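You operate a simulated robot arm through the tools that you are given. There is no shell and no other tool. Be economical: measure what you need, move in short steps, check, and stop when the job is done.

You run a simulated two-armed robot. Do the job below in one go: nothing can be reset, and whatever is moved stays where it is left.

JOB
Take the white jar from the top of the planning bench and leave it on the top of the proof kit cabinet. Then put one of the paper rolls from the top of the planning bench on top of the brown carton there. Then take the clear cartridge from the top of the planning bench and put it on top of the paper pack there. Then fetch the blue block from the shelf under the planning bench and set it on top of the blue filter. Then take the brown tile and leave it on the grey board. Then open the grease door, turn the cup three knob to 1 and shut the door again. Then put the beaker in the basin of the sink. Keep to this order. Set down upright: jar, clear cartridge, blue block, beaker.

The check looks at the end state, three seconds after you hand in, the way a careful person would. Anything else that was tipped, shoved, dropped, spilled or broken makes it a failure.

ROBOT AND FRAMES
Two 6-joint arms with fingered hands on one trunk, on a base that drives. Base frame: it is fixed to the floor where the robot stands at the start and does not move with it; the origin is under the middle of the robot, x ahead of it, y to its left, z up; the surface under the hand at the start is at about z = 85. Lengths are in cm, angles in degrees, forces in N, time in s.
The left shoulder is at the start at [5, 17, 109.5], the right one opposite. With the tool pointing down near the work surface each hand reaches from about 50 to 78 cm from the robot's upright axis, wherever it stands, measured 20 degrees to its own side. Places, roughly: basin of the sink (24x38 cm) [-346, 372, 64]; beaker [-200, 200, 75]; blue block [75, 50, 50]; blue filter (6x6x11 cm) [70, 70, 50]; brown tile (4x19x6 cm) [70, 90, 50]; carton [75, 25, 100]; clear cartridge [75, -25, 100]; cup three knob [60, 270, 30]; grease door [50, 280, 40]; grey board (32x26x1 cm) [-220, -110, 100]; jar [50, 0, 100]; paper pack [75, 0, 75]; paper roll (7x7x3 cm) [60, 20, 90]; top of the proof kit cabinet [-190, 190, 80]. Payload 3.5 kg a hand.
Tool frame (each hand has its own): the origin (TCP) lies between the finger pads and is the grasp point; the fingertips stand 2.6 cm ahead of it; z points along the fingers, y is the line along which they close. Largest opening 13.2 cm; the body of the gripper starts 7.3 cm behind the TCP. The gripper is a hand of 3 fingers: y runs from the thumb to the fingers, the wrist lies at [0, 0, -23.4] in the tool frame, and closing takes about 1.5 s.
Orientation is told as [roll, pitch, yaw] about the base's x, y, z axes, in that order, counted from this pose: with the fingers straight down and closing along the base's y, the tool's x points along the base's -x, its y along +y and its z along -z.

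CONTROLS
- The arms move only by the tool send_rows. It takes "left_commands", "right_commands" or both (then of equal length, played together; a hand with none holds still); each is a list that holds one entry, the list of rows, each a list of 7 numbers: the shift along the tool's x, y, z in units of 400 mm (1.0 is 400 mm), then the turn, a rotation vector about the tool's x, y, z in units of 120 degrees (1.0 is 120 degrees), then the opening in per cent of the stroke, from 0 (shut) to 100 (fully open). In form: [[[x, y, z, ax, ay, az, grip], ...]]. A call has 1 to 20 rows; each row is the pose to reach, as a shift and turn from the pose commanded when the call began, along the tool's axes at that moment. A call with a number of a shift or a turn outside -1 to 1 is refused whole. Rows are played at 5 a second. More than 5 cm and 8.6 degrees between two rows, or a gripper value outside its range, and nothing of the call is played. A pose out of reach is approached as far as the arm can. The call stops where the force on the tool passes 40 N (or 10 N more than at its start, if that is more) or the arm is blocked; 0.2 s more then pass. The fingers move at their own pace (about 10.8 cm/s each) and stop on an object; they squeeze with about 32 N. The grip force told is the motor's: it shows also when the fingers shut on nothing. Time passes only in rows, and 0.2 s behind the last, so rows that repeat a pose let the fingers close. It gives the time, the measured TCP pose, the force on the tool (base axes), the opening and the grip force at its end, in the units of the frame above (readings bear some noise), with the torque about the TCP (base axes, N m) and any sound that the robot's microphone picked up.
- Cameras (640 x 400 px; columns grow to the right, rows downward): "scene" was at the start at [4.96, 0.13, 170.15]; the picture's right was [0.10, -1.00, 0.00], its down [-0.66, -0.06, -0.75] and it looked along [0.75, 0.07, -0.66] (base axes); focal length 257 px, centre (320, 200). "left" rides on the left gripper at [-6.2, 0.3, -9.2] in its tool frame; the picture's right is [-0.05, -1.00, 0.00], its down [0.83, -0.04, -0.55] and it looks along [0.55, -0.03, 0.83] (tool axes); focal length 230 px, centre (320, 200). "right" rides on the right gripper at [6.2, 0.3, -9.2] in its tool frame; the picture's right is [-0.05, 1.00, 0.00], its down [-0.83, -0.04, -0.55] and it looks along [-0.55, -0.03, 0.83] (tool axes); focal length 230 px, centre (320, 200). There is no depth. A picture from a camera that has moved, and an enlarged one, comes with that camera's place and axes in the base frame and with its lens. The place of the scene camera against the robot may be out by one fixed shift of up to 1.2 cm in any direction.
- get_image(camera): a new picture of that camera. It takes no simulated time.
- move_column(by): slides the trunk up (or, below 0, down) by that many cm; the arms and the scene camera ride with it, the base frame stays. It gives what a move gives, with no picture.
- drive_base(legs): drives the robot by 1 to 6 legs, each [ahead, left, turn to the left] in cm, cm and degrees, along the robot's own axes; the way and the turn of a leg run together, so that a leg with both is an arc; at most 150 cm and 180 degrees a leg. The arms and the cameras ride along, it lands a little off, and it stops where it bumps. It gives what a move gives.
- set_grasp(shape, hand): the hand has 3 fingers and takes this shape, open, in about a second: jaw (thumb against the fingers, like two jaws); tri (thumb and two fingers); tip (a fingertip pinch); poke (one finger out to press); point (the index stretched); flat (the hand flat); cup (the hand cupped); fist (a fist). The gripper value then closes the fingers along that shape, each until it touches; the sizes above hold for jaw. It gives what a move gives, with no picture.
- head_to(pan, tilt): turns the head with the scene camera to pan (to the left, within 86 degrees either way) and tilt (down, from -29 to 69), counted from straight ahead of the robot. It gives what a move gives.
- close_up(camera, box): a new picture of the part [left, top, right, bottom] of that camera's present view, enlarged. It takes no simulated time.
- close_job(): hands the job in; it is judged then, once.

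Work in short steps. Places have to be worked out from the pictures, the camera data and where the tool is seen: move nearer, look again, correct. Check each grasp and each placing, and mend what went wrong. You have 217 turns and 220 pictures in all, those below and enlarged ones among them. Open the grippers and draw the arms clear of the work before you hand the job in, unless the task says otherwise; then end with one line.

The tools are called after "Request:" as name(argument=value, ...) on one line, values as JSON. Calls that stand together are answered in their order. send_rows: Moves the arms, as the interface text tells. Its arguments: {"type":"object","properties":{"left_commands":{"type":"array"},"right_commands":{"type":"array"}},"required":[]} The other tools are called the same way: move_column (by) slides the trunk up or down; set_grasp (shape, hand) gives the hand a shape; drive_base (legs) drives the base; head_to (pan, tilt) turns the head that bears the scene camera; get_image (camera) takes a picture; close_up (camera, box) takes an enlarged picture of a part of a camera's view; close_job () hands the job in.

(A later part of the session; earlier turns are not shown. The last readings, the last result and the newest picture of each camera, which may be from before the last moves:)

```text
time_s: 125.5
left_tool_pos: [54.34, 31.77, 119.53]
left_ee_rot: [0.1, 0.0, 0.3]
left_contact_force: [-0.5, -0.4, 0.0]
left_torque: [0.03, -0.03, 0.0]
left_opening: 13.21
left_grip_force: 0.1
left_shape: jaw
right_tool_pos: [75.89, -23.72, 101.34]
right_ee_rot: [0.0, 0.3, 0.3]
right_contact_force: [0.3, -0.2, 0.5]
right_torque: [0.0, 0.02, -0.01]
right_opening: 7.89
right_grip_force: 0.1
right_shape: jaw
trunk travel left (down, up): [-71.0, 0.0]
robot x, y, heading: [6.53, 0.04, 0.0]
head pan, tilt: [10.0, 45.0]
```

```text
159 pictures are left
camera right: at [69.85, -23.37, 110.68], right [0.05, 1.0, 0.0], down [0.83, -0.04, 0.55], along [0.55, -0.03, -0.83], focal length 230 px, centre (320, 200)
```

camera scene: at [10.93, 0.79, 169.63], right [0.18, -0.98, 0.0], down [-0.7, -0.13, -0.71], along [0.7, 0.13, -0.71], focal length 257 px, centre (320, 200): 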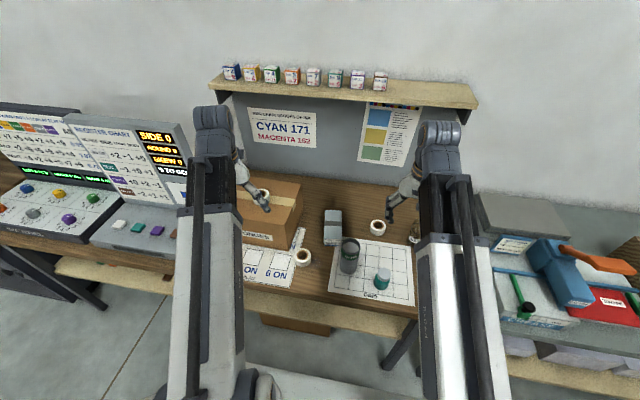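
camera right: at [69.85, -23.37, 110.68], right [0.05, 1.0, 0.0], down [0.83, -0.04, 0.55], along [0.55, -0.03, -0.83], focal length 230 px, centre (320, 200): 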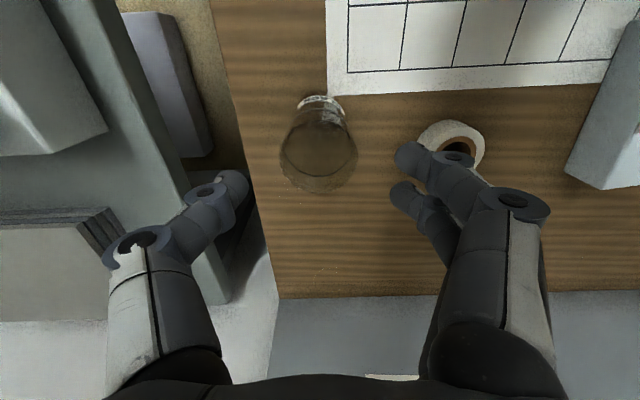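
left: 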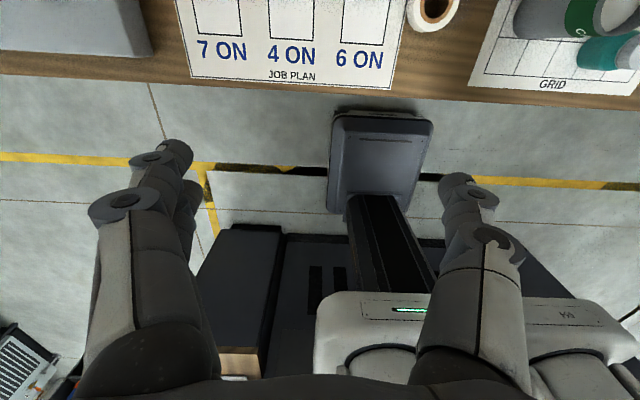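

Centred under the hand. Descend to z≈91.

Request:
send_rows(right_commands=[[[-0.007, -0.003, 0.07, 0, 0, 0, 65], [-0.007, -0.003, 0.14, 0, 0, 0, 65], [-0.007, -0.003, 0.2, 0, 0, 0, 65], [-0.007, -0.003, 0.258, 0, 0, 0, 65], [-0.007, -0.003, 0.258, 0, 0, 0, 65]]])

Request:
get_image(camera="right")

Request:
close_up(camera="scene", box=[340, 180, 480, 280])

```text
time_s: 126.7
left_tool_pos: [54.36, 31.78, 119.54]
left_ee_rot: [0.1, 0.1, 0.4]
left_contact_force: [0.2, 0.4, -0.6]
left_torque: [0.0, 0.0, 0.04]
left_opening: 13.17
left_grip_force: 0.1
left_shape: jaw
right_tool_pos: [76.06, -23.91, 91.03]
right_ee_rot: [0.0, 0.3, 0.3]
right_contact_force: [0.5, 0.3, -0.4]
right_torque: [0.02, -0.02, 0.01]
right_opening: 8.53
right_grip_force: 0.0
right_shape: jaw
trunk travel left (down, up): [-71.0, 0.0]
robot x, y, heading: [6.36, 0.44, -0.0]
head pan, tilt: [10.0, 45.0]
```

```text
158 pictures are left
camera right: at [70.13, -23.63, 100.4], right [0.05, 1.0, 0.0], down [0.83, -0.04, 0.55], along [0.55, -0.03, -0.83], focal length 230 px, centre (320, 200)
```

right: 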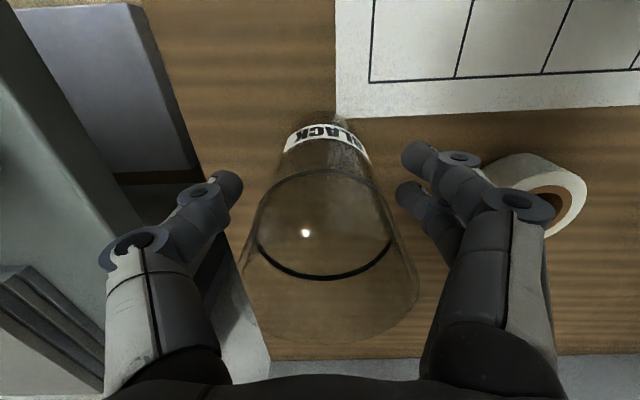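

```text
4.00 times, centred on (410, 230) of scene
camera zoom: at [10.94, 0.91, 169.62], right [0.18, -0.98, 0.0], down [-0.7, -0.13, -0.71], along [0.7, 0.13, -0.71], focal length 1027 px, centre (-40, 80)
```

zoom: 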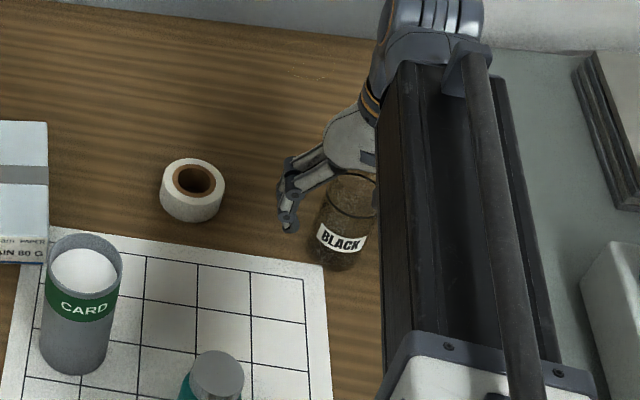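

Top ≈z 95.7, cartridge centred. Close.

Request:
send_rows(right_commands=[[[0, 0.005, 0, 0, 0, 0, 40], [0, 0.005, 0, 0, 0, 0, 20], [0, 0.005, 0, 0, 0, 0, 0], [0, 0.005, 0, 0, 0, 0, 0], [0, 0.005, 0, 0, 0, 0, 0], [0, 0.005, 0, 0, 0, 0, 0], [0, 0.005, 0, 0, 0, 0, 0]]])

Request:
get_image(camera="right")

```text
time_s: 128.3
left_tool_pos: [54.34, 31.8, 119.65]
left_ee_rot: [0.1, 0.0, 0.3]
left_contact_force: [-0.4, 0.0, -0.5]
left_torque: [-0.01, 0.03, 0.0]
left_opening: 13.17
left_grip_force: 0.1
left_shape: jaw
right_tool_pos: [76.23, -23.92, 91.01]
right_ee_rot: [0.0, 0.2, 0.4]
right_contact_force: [-0.2, 0.0, 0.9]
right_torque: [0.01, -0.03, 0.02]
right_opening: 3.94
right_grip_force: 31.8
right_shape: jaw
trunk travel left (down, up): [-71.0, 0.0]
robot x, y, heading: [6.31, -0.1, 0.1]
head pan, tilt: [10.0, 45.0]
```

```text
156 pictures are left
camera right: at [70.13, -23.45, 100.38], right [0.05, 1.0, 0.0], down [0.83, -0.04, 0.55], along [0.55, -0.03, -0.83], focal length 230 px, centre (320, 200)
```

right: 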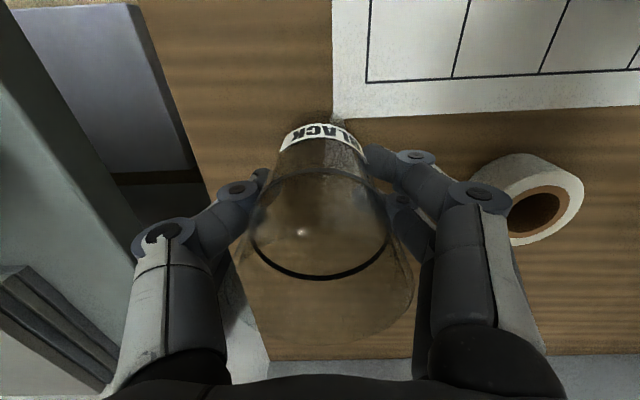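

Gripped at 3.9 cm. Lift 20 cm.

Request:
send_rows(right_commands=[[[0, 0, -0.05, 0, 0, 0, 0], [0, 0, -0.12, 0, 0, 0, 0], [0, 0, -0.22, 0, 0, 0, 0], [0, 0, -0.32, 0, 0, 0, 0], [0, 0, -0.42, 0, 0, 0, 0], [0, 0, -0.52, 0, 0, 0, 0], [0, 0, -0.52, 0, 0, 0, 0]]])

Request:
get_image(camera="right")

Request:
close_up(camera="scene", box=[280, 150, 480, 290])

```text
time_s: 129.9
left_tool_pos: [54.31, 31.84, 119.47]
left_ee_rot: [0.0, -0.1, 0.3]
left_contact_force: [-0.2, 0.5, 0.1]
left_torque: [0.01, -0.01, 0.01]
left_opening: 13.19
left_grip_force: 0.1
left_shape: jaw
right_tool_pos: [75.98, -23.98, 111.89]
right_ee_rot: [0.2, 0.3, 0.3]
right_contact_force: [-0.1, 0.4, -0.3]
right_torque: [0.01, -0.02, -0.01]
right_opening: 3.93
right_grip_force: 31.9
right_shape: jaw
trunk travel left (down, up): [-71.0, 0.0]
robot x, y, heading: [6.25, 0.08, 0.4]
head pan, tilt: [10.0, 45.0]
```

```text
155 pictures are left
camera right: at [70.0, -23.63, 121.28], right [0.05, 1.0, 0.0], down [0.83, -0.04, 0.55], along [0.55, -0.03, -0.83], focal length 230 px, centre (320, 200)
```

right: 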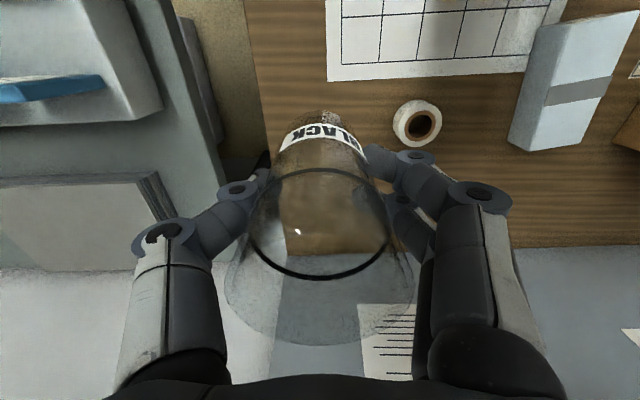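

```text
2.86 times, centred on (380, 220) of scene
camera zoom: at [10.97, 0.9, 169.62], right [0.18, -0.98, 0.0], down [-0.7, -0.13, -0.71], along [0.7, 0.13, -0.71], focal length 734 px, centre (149, 143)
```

zoom: 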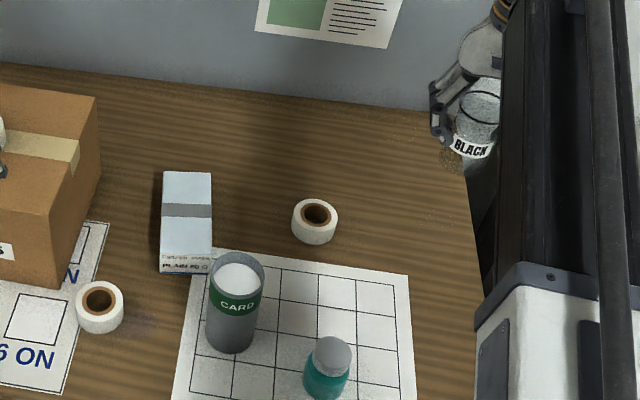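

Pack centre ≈[77,8.5], top ≈90. Strafe left 31 to bring the cartridge over it.

Request:
drive_base(legs=[[0, 31, 0]])

Request:
get_image(camera="right")

Request:
get_image(camera="scene")

```text
time_s: 132.0
left_tool_pos: [53.81, 63.84, 119.55]
left_ee_rot: [0.0, 0.0, 0.7]
left_contact_force: [0.0, -0.1, -0.4]
left_torque: [-0.04, 0.01, 0.0]
left_opening: 13.21
left_grip_force: 0.1
left_shape: jaw
right_tool_pos: [75.83, 8.35, 111.92]
right_ee_rot: [0.0, 0.2, 0.7]
right_contact_force: [1.2, -0.2, -1.1]
right_torque: [-0.03, -0.01, -0.03]
right_opening: 3.93
right_grip_force: 32.0
right_shape: jaw
trunk travel left (down, up): [-71.0, 0.0]
robot x, y, heading: [5.99, 31.62, 0.7]
head pan, tilt: [10.0, 45.0]
```

```text
153 pictures are left
camera right: at [69.87, 8.58, 121.26], right [0.04, 1.0, 0.0], down [0.83, -0.03, 0.55], along [0.55, -0.02, -0.83], focal length 230 px, centre (320, 200)
```

right: 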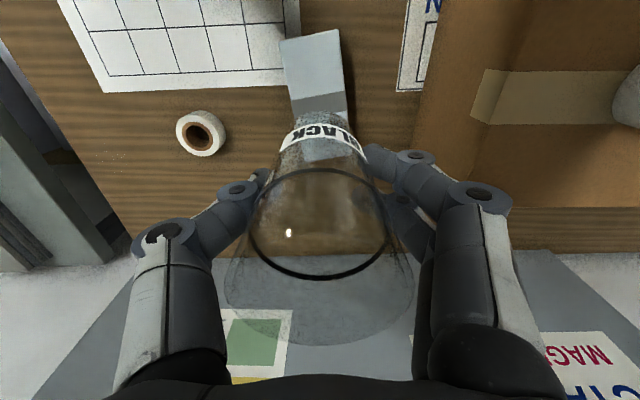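

```text
152 pictures are left
camera scene: at [10.65, 32.73, 169.62], right [0.19, -0.98, 0.0], down [-0.69, -0.13, -0.71], along [0.69, 0.13, -0.71], focal length 257 px, centre (320, 200)
```

scene: 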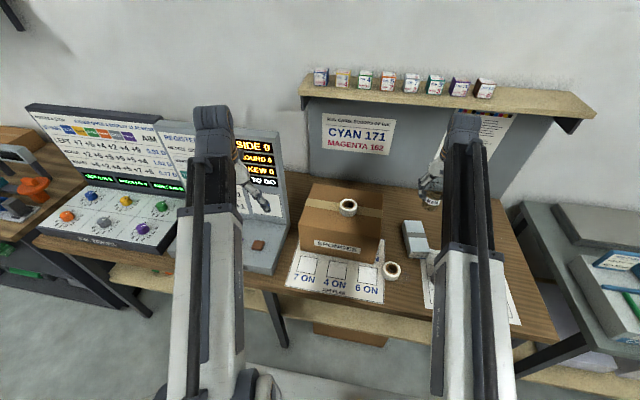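

Pack's centre ≈[75.3,8.6]; cartridge nearly over it. Lower to z≈98.5.

Request:
send_rows(right_commands=[[[0.01, 0.005, 0.08, 0, 0, 0, 0], [0.01, 0.005, 0.16, 0, 0, 0, 0], [0.01, 0.005, 0.24, 0, 0, 0, 0], [0.01, 0.005, 0.3, 0, 0, 0, 0], [0.01, 0.005, 0.335, 0, 0, 0, 0], [0.01, 0.005, 0.335, 0, 0, 0, 0]]])

Request:
get_image(camera="right")

Request:
close_up(camera="scene", box=[360, 150, 500, 290])

```text
time_s: 133.4
left_tool_pos: [53.89, 63.78, 119.62]
left_ee_rot: [0.2, 0.0, 0.6]
left_contact_force: [-0.4, -0.2, 0.1]
left_torque: [0.01, -0.01, -0.03]
left_opening: 13.19
left_grip_force: 0.0
left_shape: jaw
right_tool_pos: [75.47, 8.25, 98.58]
right_ee_rot: [0.0, 0.1, 0.7]
right_contact_force: [0.9, 0.3, -1.1]
right_torque: [-0.01, 0.01, 0.0]
right_opening: 3.95
right_grip_force: 32.1
right_shape: jaw
trunk travel left (down, up): [-71.0, 0.0]
robot x, y, heading: [5.92, 31.76, 0.8]
head pan, tilt: [10.0, 45.0]
```

```text
151 pictures are left
camera right: at [69.36, 8.62, 107.91], right [0.04, 1.0, 0.0], down [0.83, -0.03, 0.55], along [0.55, -0.02, -0.83], focal length 230 px, centre (320, 200)
```

right: 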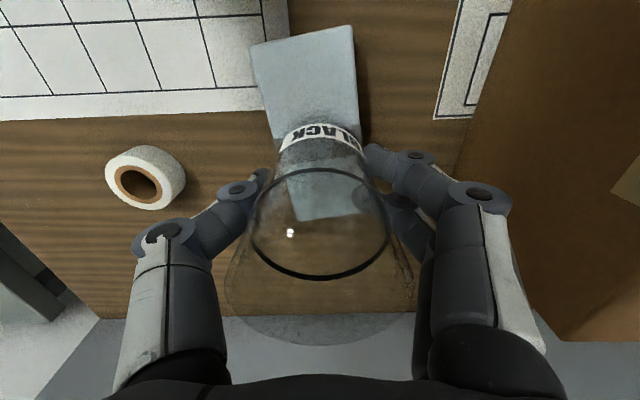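

```text
2.86 times, centred on (430, 220) of scene
camera zoom: at [10.65, 32.61, 169.62], right [0.19, -0.98, 0.0], down [-0.69, -0.13, -0.71], along [0.69, 0.13, -0.71], focal length 734 px, centre (6, 143)
```

zoom: 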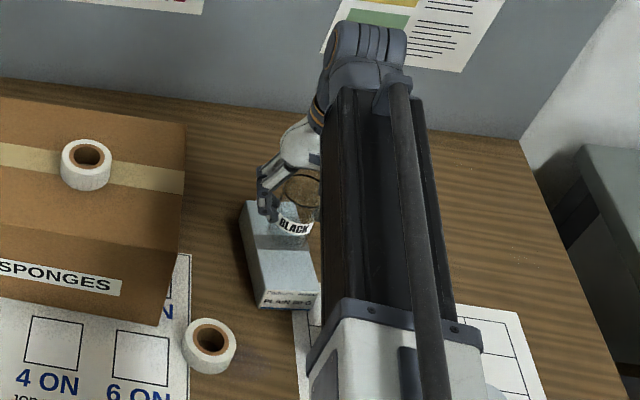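

Aligned to within 0.5 cm of the pack centre. Lower slowly to contact.

Request:
send_rows(right_commands=[[[0.01, 0.004, 0.006, 0, 0, 0, 0], [0.01, 0.004, 0.012, 0, 0, 0, 0], [0.01, 0.004, 0.018, 0, 0, 0, 0], [0.01, 0.004, 0.024, 0, 0, 0, 0], [0.01, 0.004, 0.03, 0, 0, 0, 0], [0.01, 0.004, 0.036, 0, 0, 0, 0]]])

```text
time_s: 134.8
left_tool_pos: [53.81, 63.66, 119.74]
left_ee_rot: [0.1, 0.1, 0.8]
left_contact_force: [-0.1, -0.1, -0.2]
left_torque: [-0.01, -0.02, 0.01]
left_opening: 13.18
left_grip_force: 0.0
left_shape: jaw
right_tool_pos: [74.94, 8.52, 97.22]
right_ee_rot: [0.0, 0.2, 0.7]
right_contact_force: [1.2, -0.5, -2.0]
right_torque: [0.04, -0.04, 0.01]
right_opening: 3.94
right_grip_force: 31.6
right_shape: jaw
trunk travel left (down, up): [-71.0, 0.0]
robot x, y, heading: [6.1, 31.68, 0.9]
head pan, tilt: [10.0, 45.0]
```

No contact yet; continue slowly.

Request:
send_rows(right_commands=[[[0, 0, 0.006, 0, 0, 0, 0], [0, 0, 0.012, 0, 0, 0, 0], [0, 0, 0.018, 0, 0, 0, 0], [0, 0, 0.024, 0, 0, 0, 0], [0, 0, 0.03, 0, 0, 0, 0]]])

```text
time_s: 136.0
left_tool_pos: [53.76, 63.75, 119.51]
left_ee_rot: [0.0, 0.0, 0.7]
left_contact_force: [-0.5, 0.1, 0.0]
left_torque: [0.0, -0.02, 0.04]
left_opening: 13.19
left_grip_force: 0.2
left_shape: jaw
right_tool_pos: [74.96, 8.53, 95.88]
right_ee_rot: [-0.1, 0.2, 0.8]
right_contact_force: [0.1, -0.5, -1.5]
right_torque: [-0.01, -0.01, 0.03]
right_opening: 3.92
right_grip_force: 32.1
right_shape: jaw
trunk travel left (down, up): [-71.0, 0.0]
robot x, y, heading: [5.98, 31.77, 0.7]
head pan, tilt: [10.0, 45.0]
```

Request:
close_up(camera="scene", box=[390, 190, 450, 250])

Request:
send_rows(right_commands=[[[0, 0, 0.005, 0, 0, 0, 0], [0, 0, 0.01, 0, 0, 0, 0], [0, 0, 0.015, 0, 0, 0, 0], [0, 0, 0.02, 0, 0, 0, 0]]])

```text
6.67 times, centred on (420, 220) of scene
camera zoom: at [10.65, 32.61, 169.62], right [0.19, -0.98, 0.0], down [-0.69, -0.13, -0.71], along [0.69, 0.13, -0.71], focal length 1712 px, centre (-347, 67)
```

zoom: 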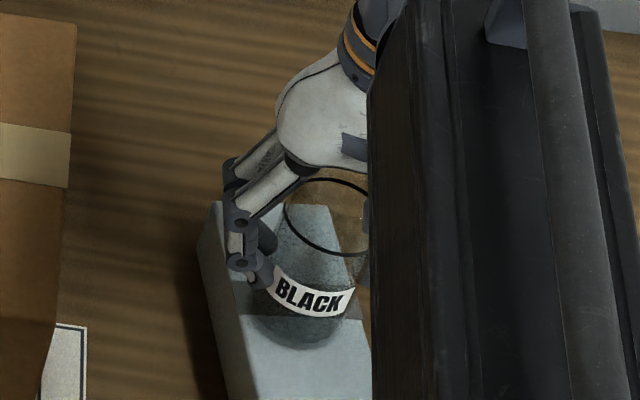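

```text
time_s: 137.0
left_tool_pos: [53.6, 63.85, 119.75]
left_ee_rot: [0.1, -0.2, 0.7]
left_contact_force: [0.2, -0.2, 0.4]
left_torque: [-0.02, 0.01, 0.01]
left_opening: 13.17
left_grip_force: 0.1
left_shape: jaw
right_tool_pos: [75.01, 8.58, 95.51]
right_ee_rot: [0.0, -0.1, 0.7]
right_contact_force: [3.2, -2.3, 39.3]
right_torque: [-0.11, 0.0, 0.02]
right_opening: 4.16
right_grip_force: 32.5
right_shape: jaw
trunk travel left (down, up): [-71.0, 0.0]
robot x, y, heading: [5.93, 31.59, 0.9]
head pan, tilt: [10.0, 45.0]
```

Contact (39 N) at z≈95.5. Ease up slightly and release.

Request:
send_rows(right_commands=[[[0, 0, -0.006, 0, 0, 0, 0], [0, 0, -0.006, 0, 0, 0, 40], [0, 0, -0.006, 0, 0, 0, 60], [0, 0, -0.006, 0, 0, 0, 60], [0, 0, -0.006, 0, 0, 0, 60]]])

Request:
get_image(camera="right")

```text
time_s: 138.2
left_tool_pos: [53.65, 63.85, 119.48]
left_ee_rot: [0.2, 0.0, 0.7]
left_contact_force: [0.3, -0.6, -0.6]
left_torque: [0.01, 0.04, 0.03]
left_opening: 13.17
left_grip_force: 0.0
left_shape: jaw
right_tool_pos: [75.01, 8.5, 95.19]
right_ee_rot: [0.1, 0.3, 0.7]
right_contact_force: [-0.3, 0.5, -0.2]
right_torque: [0.0, 0.0, -0.02]
right_opening: 7.83
right_grip_force: 0.0
right_shape: jaw
trunk travel left (down, up): [-71.0, 0.0]
robot x, y, heading: [5.88, 31.8, 0.5]
head pan, tilt: [10.0, 45.0]
```

```text
148 pictures are left
camera right: at [68.99, 8.87, 104.63], right [0.04, 1.0, 0.0], down [0.83, -0.03, 0.55], along [0.55, -0.02, -0.83], focal length 230 px, centre (320, 200)
```

right: 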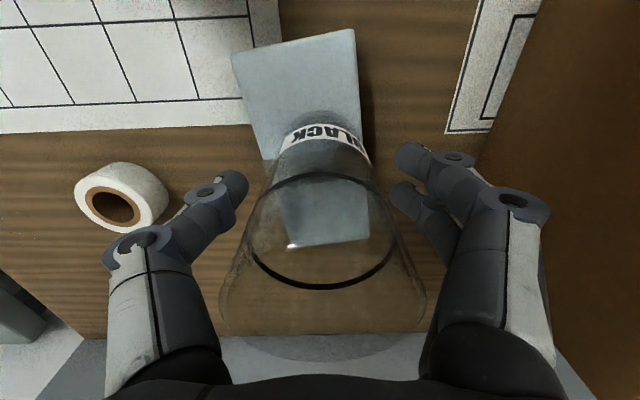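

Standing free. Raise the hand straight up and retract.

Request:
send_rows(right_commands=[[[0, 0, -0.08, 0, 0, 0, 60], [0, 0, -0.18, 0, 0, 0, 60], [0, 0, -0.28, 0, 0, 0, 60], [0, 0, -0.38, 0, 0, 0, 60], [0, 0, -0.48, 0, 0, 0, 60], [0, 0, -0.58, 0, 0, 0, 60], [0.1, 0, -0.63, 0, 0, 0, 60], [0.2, 0, -0.63, 0, 0, 0, 60], [0.3, 0, -0.63, 0, 0, 0, 60], [0.35, 0, -0.63, 0, 0, 0, 60]]])

Request:
get_image(camera="right")

Request:
get_image(camera="scene")

```text
time_s: 140.4
left_tool_pos: [53.78, 63.74, 119.6]
left_ee_rot: [0.1, 0.0, 0.8]
left_contact_force: [0.2, -0.2, -0.6]
left_torque: [0.0, 0.0, 0.01]
left_opening: 13.17
left_grip_force: 0.0
left_shape: jaw
right_tool_pos: [61.07, 8.3, 120.54]
right_ee_rot: [-0.1, 0.2, 0.6]
right_contact_force: [0.8, 0.0, 0.2]
right_torque: [-0.02, -0.01, -0.04]
right_opening: 7.89
right_grip_force: 0.0
right_shape: jaw
trunk travel left (down, up): [-71.0, 0.0]
robot x, y, heading: [6.15, 31.68, 0.5]
head pan, tilt: [10.0, 45.0]
```

```text
147 pictures are left
camera right: at [55.1, 8.59, 129.86], right [0.04, 1.0, 0.0], down [0.83, -0.03, 0.55], along [0.55, -0.02, -0.83], focal length 230 px, centre (320, 200)
```

right: 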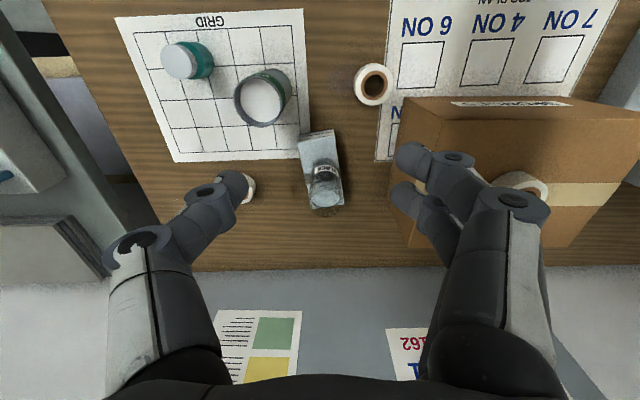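

```text
146 pictures are left
camera scene: at [10.62, 32.61, 169.62], right [0.19, -0.98, 0.0], down [-0.69, -0.13, -0.71], along [0.69, 0.13, -0.71], focal length 257 px, centre (320, 200)
```

scene: 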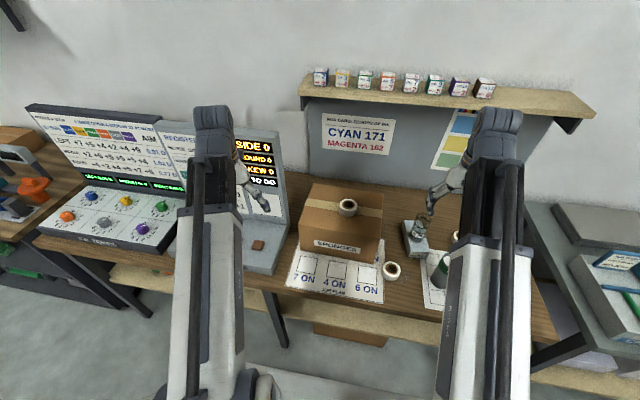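

Both rolls and cartridge fine. Next, the shelf: back away from the bench (y≈60), lower the trunk and look underneath.

Request:
drive_base(legs=[[-21, 0, -0.6], [0, 30, 0]])

Request:
head_to(pan=0, tilt=30)

Request:
get_image(camera="scene")

```text
time_s: 143.7
left_tool_pos: [33.13, 93.1, 119.52]
left_ee_rot: [0.1, 0.0, 0.2]
left_contact_force: [-0.3, 0.6, 0.2]
left_torque: [-0.01, -0.01, -0.03]
left_opening: 13.19
left_grip_force: 0.1
left_shape: jaw
right_tool_pos: [39.84, 37.44, 120.6]
right_ee_rot: [0.1, 0.2, 0.3]
right_contact_force: [-0.3, -1.0, 0.8]
right_torque: [-0.02, -0.01, -0.03]
right_opening: 7.84
right_grip_force: 0.1
right_shape: jaw
trunk travel left (down, up): [-71.0, 0.0]
robot x, y, heading: [-14.91, 61.08, 0.4]
head pan, tilt: [10.0, 45.0]
```

```text
time_s: 144.4
left_tool_pos: [33.0, 92.79, 119.55]
left_ee_rot: [0.1, -0.1, 0.2]
left_contact_force: [0.2, 0.1, -0.5]
left_torque: [-0.02, -0.03, -0.01]
left_opening: 13.2
left_grip_force: 0.0
left_shape: jaw
right_tool_pos: [39.78, 37.25, 120.55]
right_ee_rot: [0.0, 0.3, 0.1]
right_contact_force: [-0.1, 0.0, -0.1]
right_torque: [-0.01, 0.0, -0.05]
right_opening: 7.86
right_grip_force: 0.0
right_shape: jaw
trunk travel left (down, up): [-71.0, 0.0]
robot x, y, heading: [-15.46, 61.46, 0.2]
head pan, tilt: [0.0, 30.0]
```

```text
145 pictures are left
camera scene: at [-9.38, 60.73, 171.88], right [0.0, -1.0, 0.0], down [-0.5, 0.0, -0.87], along [0.87, 0.0, -0.5], focal length 257 px, centre (320, 200)
```

scene: 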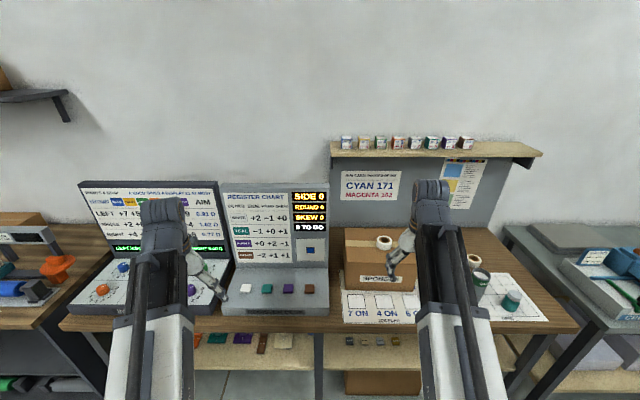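

Lower the trunk 60 cm (hands are clear of the bench edge) to see the shelf.

Request:
move_column(by=-60)

Request:
get_image(camera="scene")

```text
refused: -60 is not a number from -40 to 40
```

```text
144 pictures are left
camera scene: at [-9.38, 60.73, 171.88], right [0.0, -1.0, 0.0], down [-0.5, 0.0, -0.87], along [0.87, 0.0, -0.5], focal length 257 px, centre (320, 200)
```

scene: 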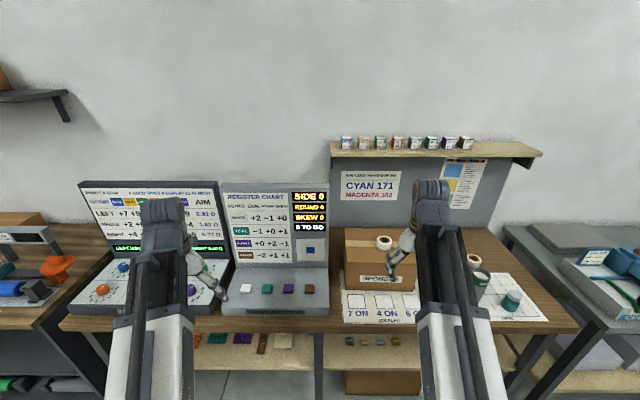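

Limit is 40 per call; lower 40 then 20.

Request:
move_column(by=-40)

Request:
move_column(by=-20)

Request:
get_image(camera="scene")

```text
time_s: 148.3
left_tool_pos: [33.05, 92.88, 79.47]
left_ee_rot: [0.0, 0.0, 0.3]
left_contact_force: [0.4, -0.2, 0.7]
left_torque: [0.02, -0.01, -0.02]
left_opening: 13.17
left_grip_force: 0.2
left_shape: jaw
right_tool_pos: [39.87, 37.34, 80.65]
right_ee_rot: [0.0, 0.2, 0.2]
right_contact_force: [0.5, -0.1, -0.4]
right_torque: [-0.04, -0.01, 0.0]
right_opening: 7.86
right_grip_force: 0.1
right_shape: jaw
trunk travel left (down, up): [-31.0, 40.0]
robot x, y, heading: [-14.98, 61.51, 0.3]
head pan, tilt: [0.0, 30.0]
```

```text
time_s: 150.4
left_tool_pos: [32.94, 92.93, 59.62]
left_ee_rot: [0.1, 0.0, 0.2]
left_contact_force: [0.3, -0.2, 0.2]
left_torque: [0.0, 0.02, 0.02]
left_opening: 13.18
left_grip_force: 0.0
left_shape: jaw
right_tool_pos: [40.02, 37.35, 60.52]
right_ee_rot: [0.0, 0.2, 0.2]
right_contact_force: [0.1, 0.1, -0.5]
right_torque: [0.01, -0.03, 0.0]
right_opening: 7.88
right_grip_force: 0.0
right_shape: jaw
trunk travel left (down, up): [-11.0, 60.0]
robot x, y, heading: [-15.0, 61.4, 0.2]
head pan, tilt: [0.0, 30.0]
```

```text
143 pictures are left
camera scene: at [-9.38, 60.71, 111.89], right [0.0, -1.0, 0.0], down [-0.5, 0.0, -0.87], along [0.87, 0.0, -0.5], focal length 257 px, centre (320, 200)
```

scene: 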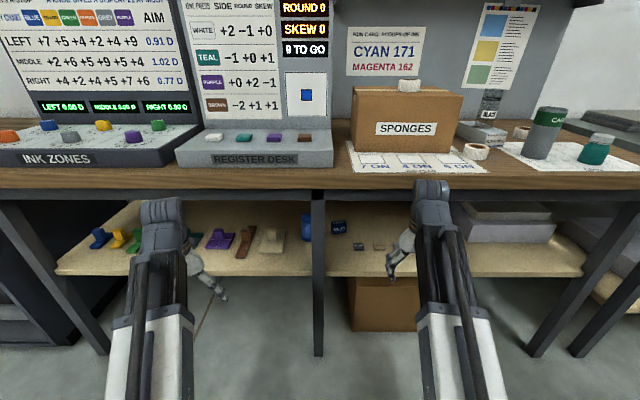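

Request:
close_up(camera="scene", box=[60, 180, 440, 300])

Request:
close_up(camera="scene", box=[270, 190, 430, 270])

```text
1.68 times, centred on (250, 240) of scene
camera zoom: at [-9.38, 60.71, 111.89], right [0.0, -1.0, 0.0], down [-0.5, 0.0, -0.87], along [0.87, 0.0, -0.5], focal length 432 px, centre (438, 133)
```

zoom: 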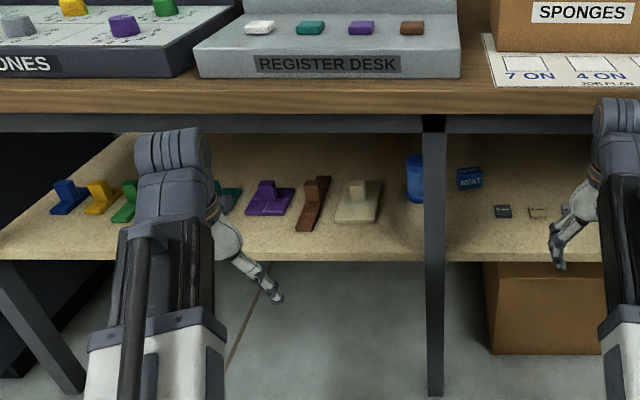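

```text
4.00 times, centred on (350, 230) of scene
camera zoom: at [-9.38, 60.71, 111.89], right [0.0, -1.0, 0.0], down [-0.5, 0.0, -0.87], along [0.87, 0.0, -0.5], focal length 1027 px, centre (200, 80)
```

zoom: 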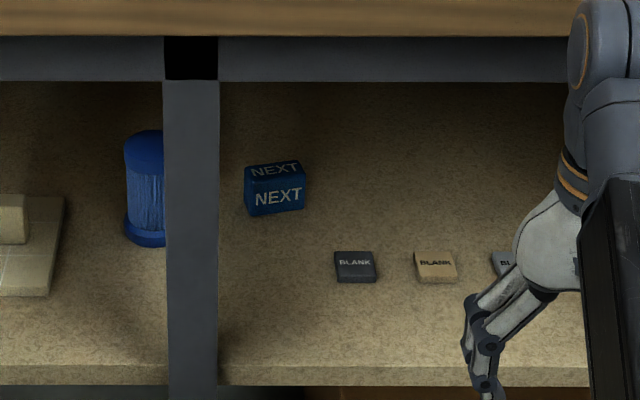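

The "NEXT" block is at ≈[72,54], the blue filter ≈[68,66], shelf ≈z 50, a post near y 62 between. I'll use the left hand (camera on top) horizontally. First swing the right hand to the side out of the way.

Request:
send_rows(right_commands=[[[0.08, -0.06, -0.02, 0, 0, 0, 60], [0.16, -0.12, -0.04, 0, 0, 0, 60], [0.24, -0.18, -0.06, 0, 0, 0, 60], [0.32, -0.24, -0.08, 0, 0, 0, 60], [0.4, -0.3, -0.1, 0, 0, 0, 60], [0.48, -0.36, -0.1, 0, 0, 0, 60], [0.56, -0.42, -0.1, 0, 0, 0, 60], [0.64, -0.48, -0.1, 0, 0, 0, 60], [0.72, -0.54, -0.1, 0, 0, 0, 60], [0.8, -0.6, -0.1, 0, 0, 0, 60], [0.8, -0.6, -0.1, 0, 0, 0, 60]]])

Request:
get_image(camera="scene")

```text
time_s: 152.8
left_tool_pos: [32.95, 92.87, 59.62]
left_ee_rot: [0.1, 0.0, 0.2]
left_contact_force: [-0.1, -0.1, 0.3]
left_torque: [0.0, -0.04, 0.01]
left_opening: 13.2
left_grip_force: 0.1
left_shape: jaw
right_tool_pos: [10.6, 9.75, 58.05]
right_ee_rot: [-0.2, 0.0, 0.1]
right_contact_force: [0.6, -0.6, 0.3]
right_torque: [0.04, 0.0, -0.03]
right_opening: 7.89
right_grip_force: 0.1
right_shape: jaw
right hand out of reach, approached as far as the arm can: row 2, 3, 4, 5, 6, 7, 8, 9, 10, 11
trunk travel left (down, up): [-11.0, 60.0]
robot x, y, heading: [-15.2, 61.54, 0.1]
head pan, tilt: [0.0, 30.0]
```

```text
140 pictures are left
camera scene: at [-9.38, 60.71, 111.89], right [0.0, -1.0, 0.0], down [-0.5, 0.0, -0.87], along [0.87, 0.0, -0.5], focal length 257 px, centre (320, 200)
```

scene: 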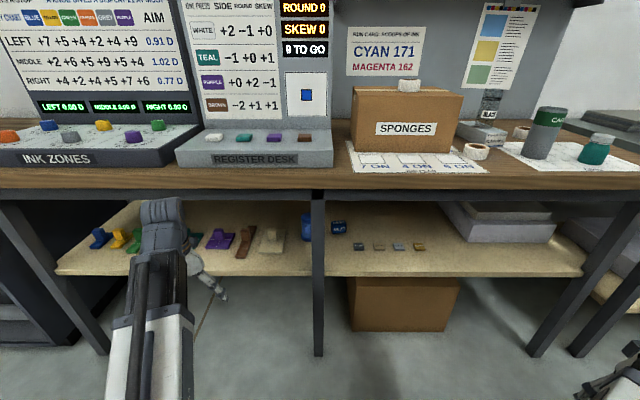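

Right hand is aside. Drive to the block-picking stand: strafe right, then turn +15°.

Request:
drive_base(legs=[[0, -46, 0], [6, 0, 15]])

Request:
head_to(pan=15, tilt=30)

Request:
get_image(camera="scene")

Request:
close_up(camera="scene", box=[220, 180, 380, 280])

```text
time_s: 156.5
left_tool_pos: [29.67, 58.05, 59.53]
left_ee_rot: [0.1, 0.0, 14.7]
left_contact_force: [0.3, 0.5, 0.1]
left_torque: [-0.02, -0.02, 0.01]
left_opening: 13.19
left_grip_force: 0.0
left_shape: jaw
right_tool_pos: [28.68, -27.99, 58.16]
right_ee_rot: [-0.2, 0.1, 14.7]
right_contact_force: [0.3, -1.0, -0.9]
right_torque: [0.0, 0.01, -0.01]
right_opening: 7.88
right_grip_force: 0.1
right_shape: jaw
trunk travel left (down, up): [-11.0, 60.0]
robot x, y, heading: [-8.85, 15.55, 14.9]
head pan, tilt: [0.0, 30.0]
```

```text
time_s: 157.3
left_tool_pos: [29.73, 58.11, 59.47]
left_ee_rot: [0.2, 0.0, 14.7]
left_contact_force: [0.4, -0.6, 0.5]
left_torque: [-0.01, -0.04, 0.0]
left_opening: 13.19
left_grip_force: 0.0
left_shape: jaw
right_tool_pos: [28.77, -28.01, 58.09]
right_ee_rot: [-0.2, 0.1, 14.6]
right_contact_force: [0.0, 0.0, 0.6]
right_torque: [0.01, 0.01, 0.01]
right_opening: 7.89
right_grip_force: 0.0
right_shape: jaw
trunk travel left (down, up): [-11.0, 60.0]
robot x, y, heading: [-9.2, 15.44, 14.5]
head pan, tilt: [15.0, 30.0]
```

```text
139 pictures are left
camera scene: at [-4.43, 18.31, 111.89], right [0.49, -0.87, 0.0], down [-0.43, -0.25, -0.87], along [0.75, 0.43, -0.5], focal length 257 px, centre (320, 200)
```

scene: 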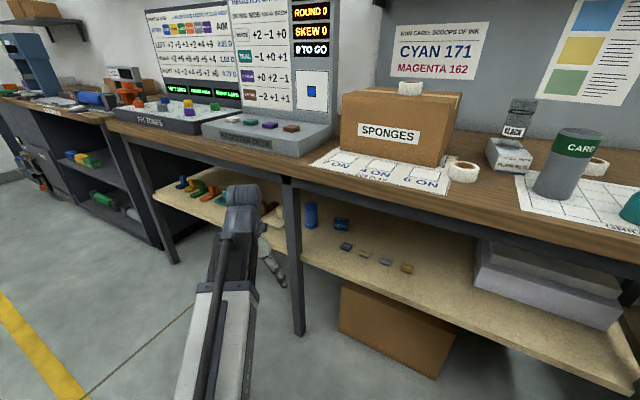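

```text
4.00 times, centred on (300, 230) of scene
camera zoom: at [-4.43, 18.31, 111.89], right [0.49, -0.87, 0.0], down [-0.43, -0.25, -0.87], along [0.75, 0.43, -0.5], focal length 1027 px, centre (400, 80)
```

zoom: 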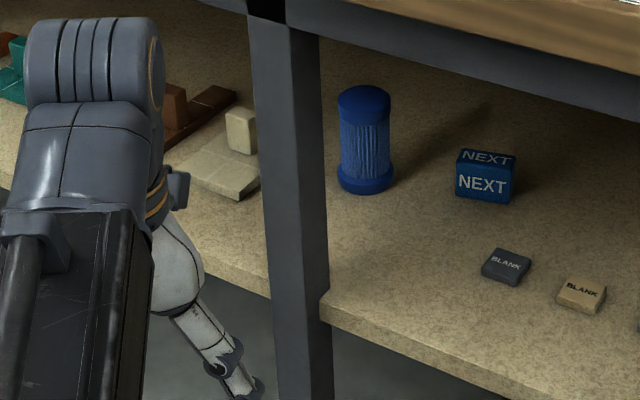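

Triangulated: block centre ≈[75.8,53.3], base z≈48.5, yaw ≈ +11°; filter ≈[70,65], top ≈60; post y 59.5–63. I tilt the left hand forward (65°) while moving to a pre-grasp 13 cm short of the block.

Request:
send_rows(left_commands=[[[-0.086, -0.045, 0.01, 0, -0.0602, 0, 75], [-0.172, -0.09, 0.02, 0, -0.1204, 0, 75], [-0.258, -0.135, 0.03, 0, -0.1806, 0, 75], [-0.344, -0.18, 0.04, 0, -0.2408, 0, 75], [-0.43, -0.225, 0.05, 0, -0.301, 0, 75], [-0.516, -0.27, 0.06, 0, -0.3612, 0, 75], [-0.602, -0.315, 0.07, 0, -0.4214, 0, 75], [-0.688, -0.36, 0.08, 0, -0.4816, 0, 75], [-0.775, -0.405, 0.0875, 0, -0.5417, 0, 75], [-0.775, -0.405, 0.0875, 0, -0.5417, 0, 75]]])

Request:
get_image(camera="left")

Request:
get_image(camera="scene")

```text
time_s: 158.7
left_tool_pos: [50.0, 53.11, 57.04]
left_ee_rot: [-0.3, -39.5, 15.5]
left_contact_force: [-15.6, -2.2, 3.8]
left_torque: [0.25, 0.08, 1.16]
left_opening: 10.1
left_grip_force: 0.0
left_shape: jaw
right_tool_pos: [28.61, -27.99, 58.21]
right_ee_rot: [-0.1, 0.1, 14.9]
right_contact_force: [0.2, 0.1, 0.2]
right_torque: [-0.01, 0.01, -0.03]
right_opening: 7.87
right_grip_force: 0.1
right_shape: jaw
trunk travel left (down, up): [-11.0, 60.0]
robot x, y, heading: [-8.98, 15.34, 14.8]
head pan, tilt: [15.0, 30.0]
stopped in row 6 (left hand): the force on the tool passed its limit at 59 N (the readings are from after the stop); the commanded pose is now the measured one
```

```text
137 pictures are left
camera left: at [48.79, 53.15, 68.07], right [0.3, -0.95, 0.04], down [-0.95, -0.3, -0.1], along [0.1, -0.01, -0.99], focal length 230 px, centre (320, 200)
```

left: 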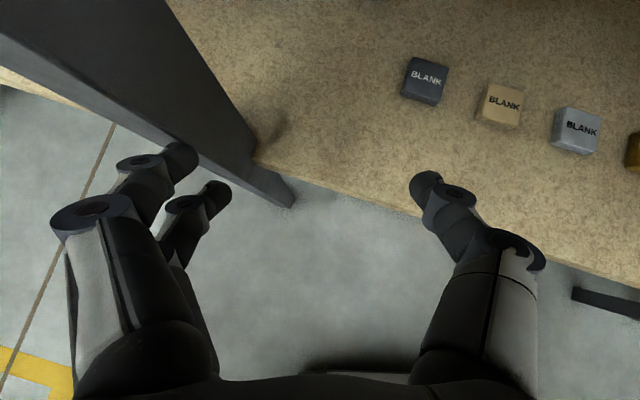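

```text
136 pictures are left
camera scene: at [-4.58, 18.28, 111.9], right [0.5, -0.87, 0.0], down [-0.43, -0.25, -0.87], along [0.75, 0.43, -0.5], focal length 257 px, centre (320, 200)
```

scene: 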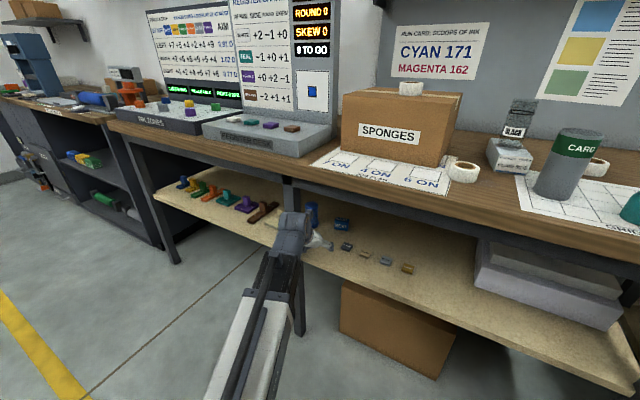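

The finger touched the post because I swept sideways while advancing. I back off, shift right 6.5 cm, and finish the tilt.

Request:
send_rows(left_commands=[[[0.05, 0, -0.041, 0, 0, 0, 75], [0.0965, 0, -0.0795, 0, 0, 0, 75], [0.0965, -0.08, -0.0795, 0, 0, 0, 75], [0.0965, -0.16, -0.0795, 0, 0, 0, 75]]])

Request:
get_image(camera="left")

```text
time_s: 159.7
left_tool_pos: [47.01, 45.77, 56.85]
left_ee_rot: [-0.4, -39.4, 15.4]
left_contact_force: [0.4, 0.3, -0.1]
left_torque: [0.0, 0.0, 0.01]
left_opening: 9.94
left_grip_force: 0.0
left_shape: jaw
right_tool_pos: [28.7, -28.11, 58.12]
right_ee_rot: [-0.2, 0.1, 14.7]
right_contact_force: [0.4, 0.1, -1.1]
right_torque: [0.0, 0.0, 0.01]
right_opening: 7.87
right_grip_force: 0.1
right_shape: jaw
trunk travel left (down, up): [-11.0, 60.0]
robot x, y, heading: [-9.45, 15.48, 14.6]
head pan, tilt: [15.0, 30.0]
```

```text
135 pictures are left
camera left: at [45.85, 45.69, 68.02], right [0.3, -0.95, 0.04], down [-0.95, -0.3, -0.1], along [0.1, -0.01, -0.99], focal length 230 px, centre (320, 200)
```

left: 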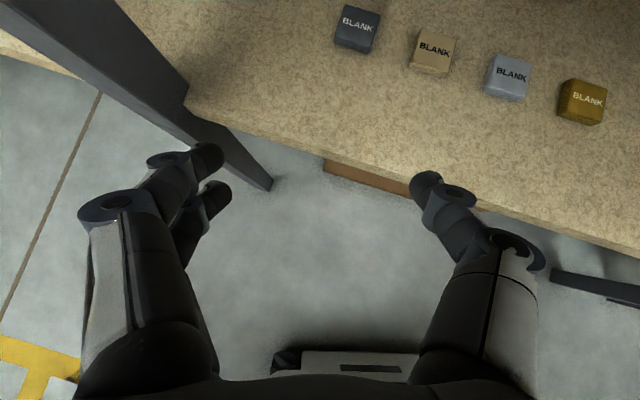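

Clear of the post. Complete the tilt to 65° and advance to 14 cm short of the block along the approach line.

Request:
send_rows(left_commands=[[[-0.082, -0.001, 0.068, 0, -0.0533, 0, 75], [-0.164, -0.003, 0.1365, 0, -0.1066, 0, 75], [-0.245, -0.005, 0.205, 0, -0.16, 0, 75], [-0.327, -0.006, 0.273, 0, -0.2133, 0, 75], [-0.327, -0.006, 0.273, 0, -0.2133, 0, 75]]])

Request:
get_image(camera="left")

Request:
get_image(camera="scene")

```text
time_s: 160.9
left_tool_pos: [63.54, 49.9, 56.75]
left_ee_rot: [-0.6, -65.1, 15.7]
left_contact_force: [0.8, -0.8, 0.2]
left_torque: [0.01, -0.01, -0.01]
left_opening: 9.94
left_grip_force: 0.0
left_shape: jaw
right_tool_pos: [28.74, -27.97, 58.18]
right_ee_rot: [-0.2, 0.1, 14.6]
right_contact_force: [-0.1, 0.1, 0.3]
right_torque: [-0.03, 0.01, -0.03]
right_opening: 7.89
right_grip_force: 0.0
right_shape: jaw
trunk travel left (down, up): [-11.0, 60.0]
robot x, y, heading: [-9.02, 15.49, 14.7]
head pan, tilt: [15.0, 30.0]
```

```text
134 pictures are left
camera left: at [57.94, 48.6, 66.28], right [0.28, -0.96, 0.05], down [-0.81, -0.27, -0.52], along [0.51, 0.11, -0.85], focal length 230 px, centre (320, 200)
```

left: 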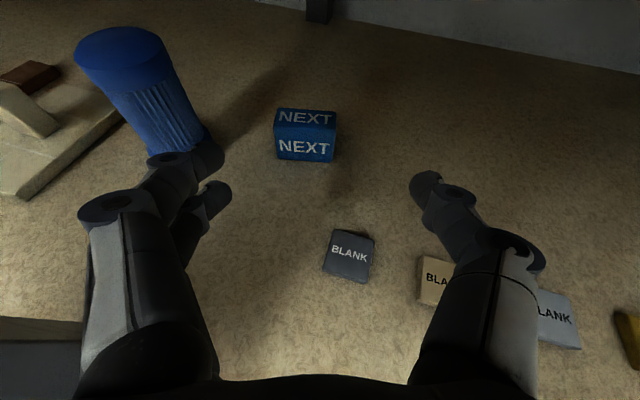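

```text
133 pictures are left
camera scene: at [-4.46, 18.31, 111.89], right [0.5, -0.87, 0.0], down [-0.43, -0.25, -0.87], along [0.75, 0.43, -0.5], focal length 257 px, centre (320, 200)
```

scene: 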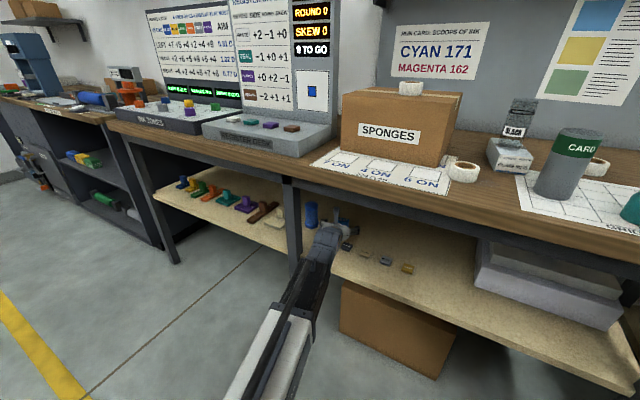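

Block: centre ≈[73.9,54.0], 6 wide, ~3 deep, ~4.6 high. Advance along the tool axis most of the way, then check.

Request:
send_rows(left_commands=[[[0.006, 0.012, 0.08, 0, 0, 0, 70], [0.012, 0.024, 0.16, 0, 0, 0, 70], [0.016, 0.029, 0.22, 0, 0, 0, 70], [0.016, 0.029, 0.22, 0, 0, 0, 70]]])

Request:
get_image(camera="left")

```text
time_s: 161.9
left_tool_pos: [70.66, 52.91, 52.53]
left_ee_rot: [-0.5, -65.0, 15.5]
left_contact_force: [-0.2, -1.2, 0.6]
left_torque: [-0.02, -0.02, 0.0]
left_opening: 9.29
left_grip_force: 0.1
left_shape: jaw
right_tool_pos: [28.62, -28.03, 58.21]
right_ee_rot: [-0.2, 0.0, 14.7]
right_contact_force: [0.0, 0.1, -0.1]
right_torque: [0.0, 0.05, -0.01]
right_opening: 7.88
right_grip_force: 0.0
right_shape: jaw
trunk travel left (down, up): [-11.0, 60.0]
robot x, y, heading: [-8.88, 15.5, 14.6]
head pan, tilt: [15.0, 30.0]
```

```text
132 pictures are left
camera left: at [64.99, 51.81, 62.0], right [0.28, -0.96, 0.05], down [-0.81, -0.27, -0.52], along [0.51, 0.11, -0.85], focal length 230 px, centre (320, 200)
```

left: 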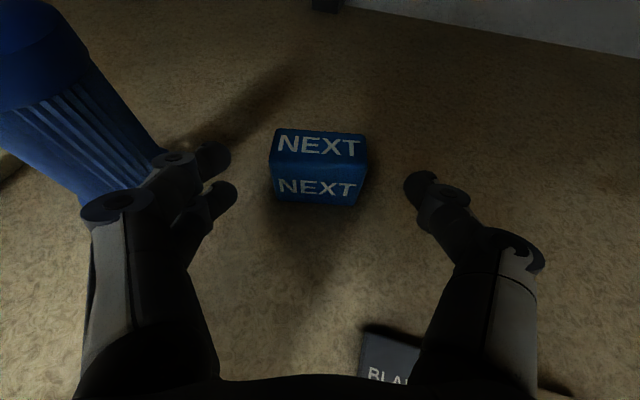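

Centred. Advance the remaining 3.8 cm and close.

Request:
send_rows(left_commands=[[[0, 0.002, 0.05, 0, 0, 0, 70], [0, 0.0045, 0.094, 0, 0, 0, 70], [0, 0.0045, 0.094, 0, 0, 0, 70], [0, 0.0045, 0.094, 0, 0, 0, 0], [0, 0.0045, 0.094, 0, 0, 0, 0], [0, 0.0045, 0.094, 0, 0, 0, 0], [0, 0.0045, 0.094, 0, 0, 0, 0], [0, 0.0045, 0.094, 0, 0, 0, 0], [0, 0.0045, 0.094, 0, 0, 0, 0]]])

Request:
get_image(camera="left")

```text
time_s: 163.9
left_tool_pos: [74.03, 54.18, 50.69]
left_ee_rot: [-0.5, -64.9, 15.6]
left_contact_force: [-0.3, -0.3, 0.3]
left_torque: [-0.01, 0.0, 0.01]
left_opening: 5.12
left_grip_force: 32.1
left_shape: jaw
right_tool_pos: [28.74, -28.13, 58.06]
right_ee_rot: [-0.2, 0.1, 14.7]
right_contact_force: [-0.1, 0.7, -0.6]
right_torque: [-0.04, 0.03, 0.0]
right_opening: 7.89
right_grip_force: 0.1
right_shape: jaw
trunk travel left (down, up): [-11.0, 60.0]
robot x, y, heading: [-8.97, 15.52, 14.4]
head pan, tilt: [15.0, 30.0]
```

```text
131 pictures are left
camera left: at [68.22, 52.87, 60.29], right [0.28, -0.96, 0.05], down [-0.81, -0.27, -0.52], along [0.51, 0.11, -0.85], focal length 230 px, centre (320, 200)
```

left: 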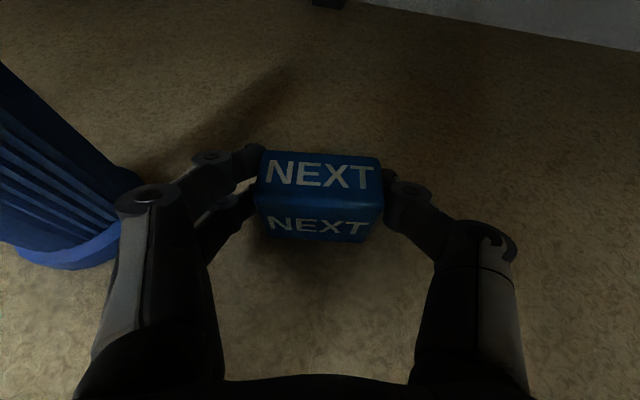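

Gripped (5.1 cm), but at 25° tilt the wrist would come too close to the bench apron when placing on the filter. I regrasp flatter: open, tilt to ~80° with TCP raised to 51.9, and close again.

Request:
send_rows(left_commands=[[[0, 0, 0, 0, 0, 0, 70], [0, 0, 0, 0, 0, 0, 70], [0, 0, 0, 0, 0, 0, 70], [-0.013, 0, -0.006, 0, -0.0625, 0, 70], [-0.027, 0, -0.0127, 0, -0.125, 0, 70], [-0.027, 0, -0.0127, 0, -0.125, 0, 70]]])

Request:
get_image(camera="left")

Request:
close_up(camera="scene", box=[240, 160, 440, 300])

```text
time_s: 165.3
left_tool_pos: [73.95, 54.02, 51.92]
left_ee_rot: [-1.4, -80.0, 16.5]
left_contact_force: [-0.3, 0.2, 0.3]
left_torque: [0.0, 0.01, 0.01]
left_opening: 9.22
left_grip_force: 0.1
left_shape: jaw
right_tool_pos: [28.78, -28.04, 58.2]
right_ee_rot: [-0.2, 0.2, 14.7]
right_contact_force: [0.6, 0.3, 0.9]
right_torque: [-0.03, 0.01, 0.03]
right_opening: 7.89
right_grip_force: 0.0
right_shape: jaw
trunk travel left (down, up): [-11.0, 60.0]
robot x, y, heading: [-8.98, 15.61, 14.6]
head pan, tilt: [15.0, 30.0]
```

```text
130 pictures are left
camera left: at [66.01, 52.2, 59.68], right [0.27, -0.96, 0.06], down [-0.65, -0.22, -0.72], along [0.71, 0.16, -0.69], focal length 230 px, centre (320, 200)
```

left: 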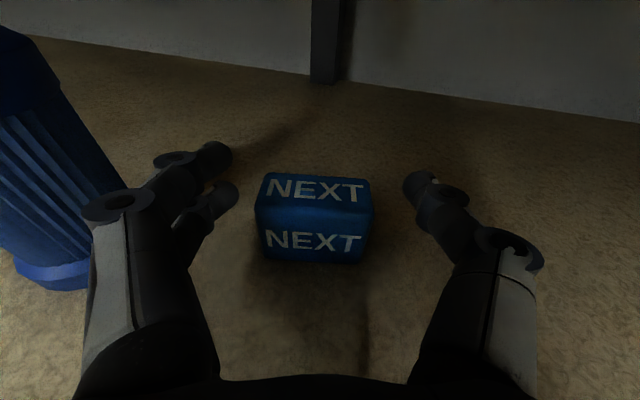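

```text
2.86 times, centred on (340, 230) of scene
camera zoom: at [-4.46, 18.31, 111.89], right [0.5, -0.87, 0.0], down [-0.43, -0.25, -0.87], along [0.75, 0.43, -0.5], focal length 734 px, centre (263, 114)
```

zoom: 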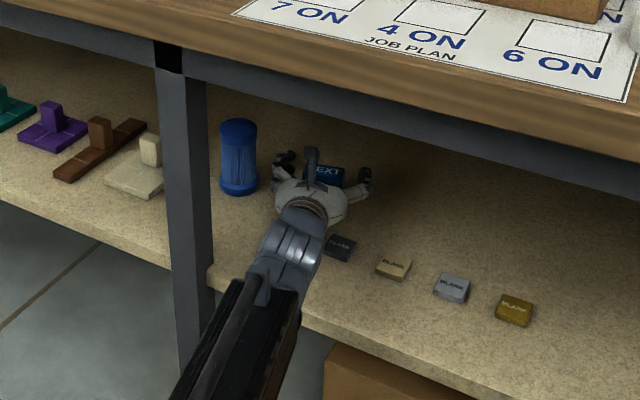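

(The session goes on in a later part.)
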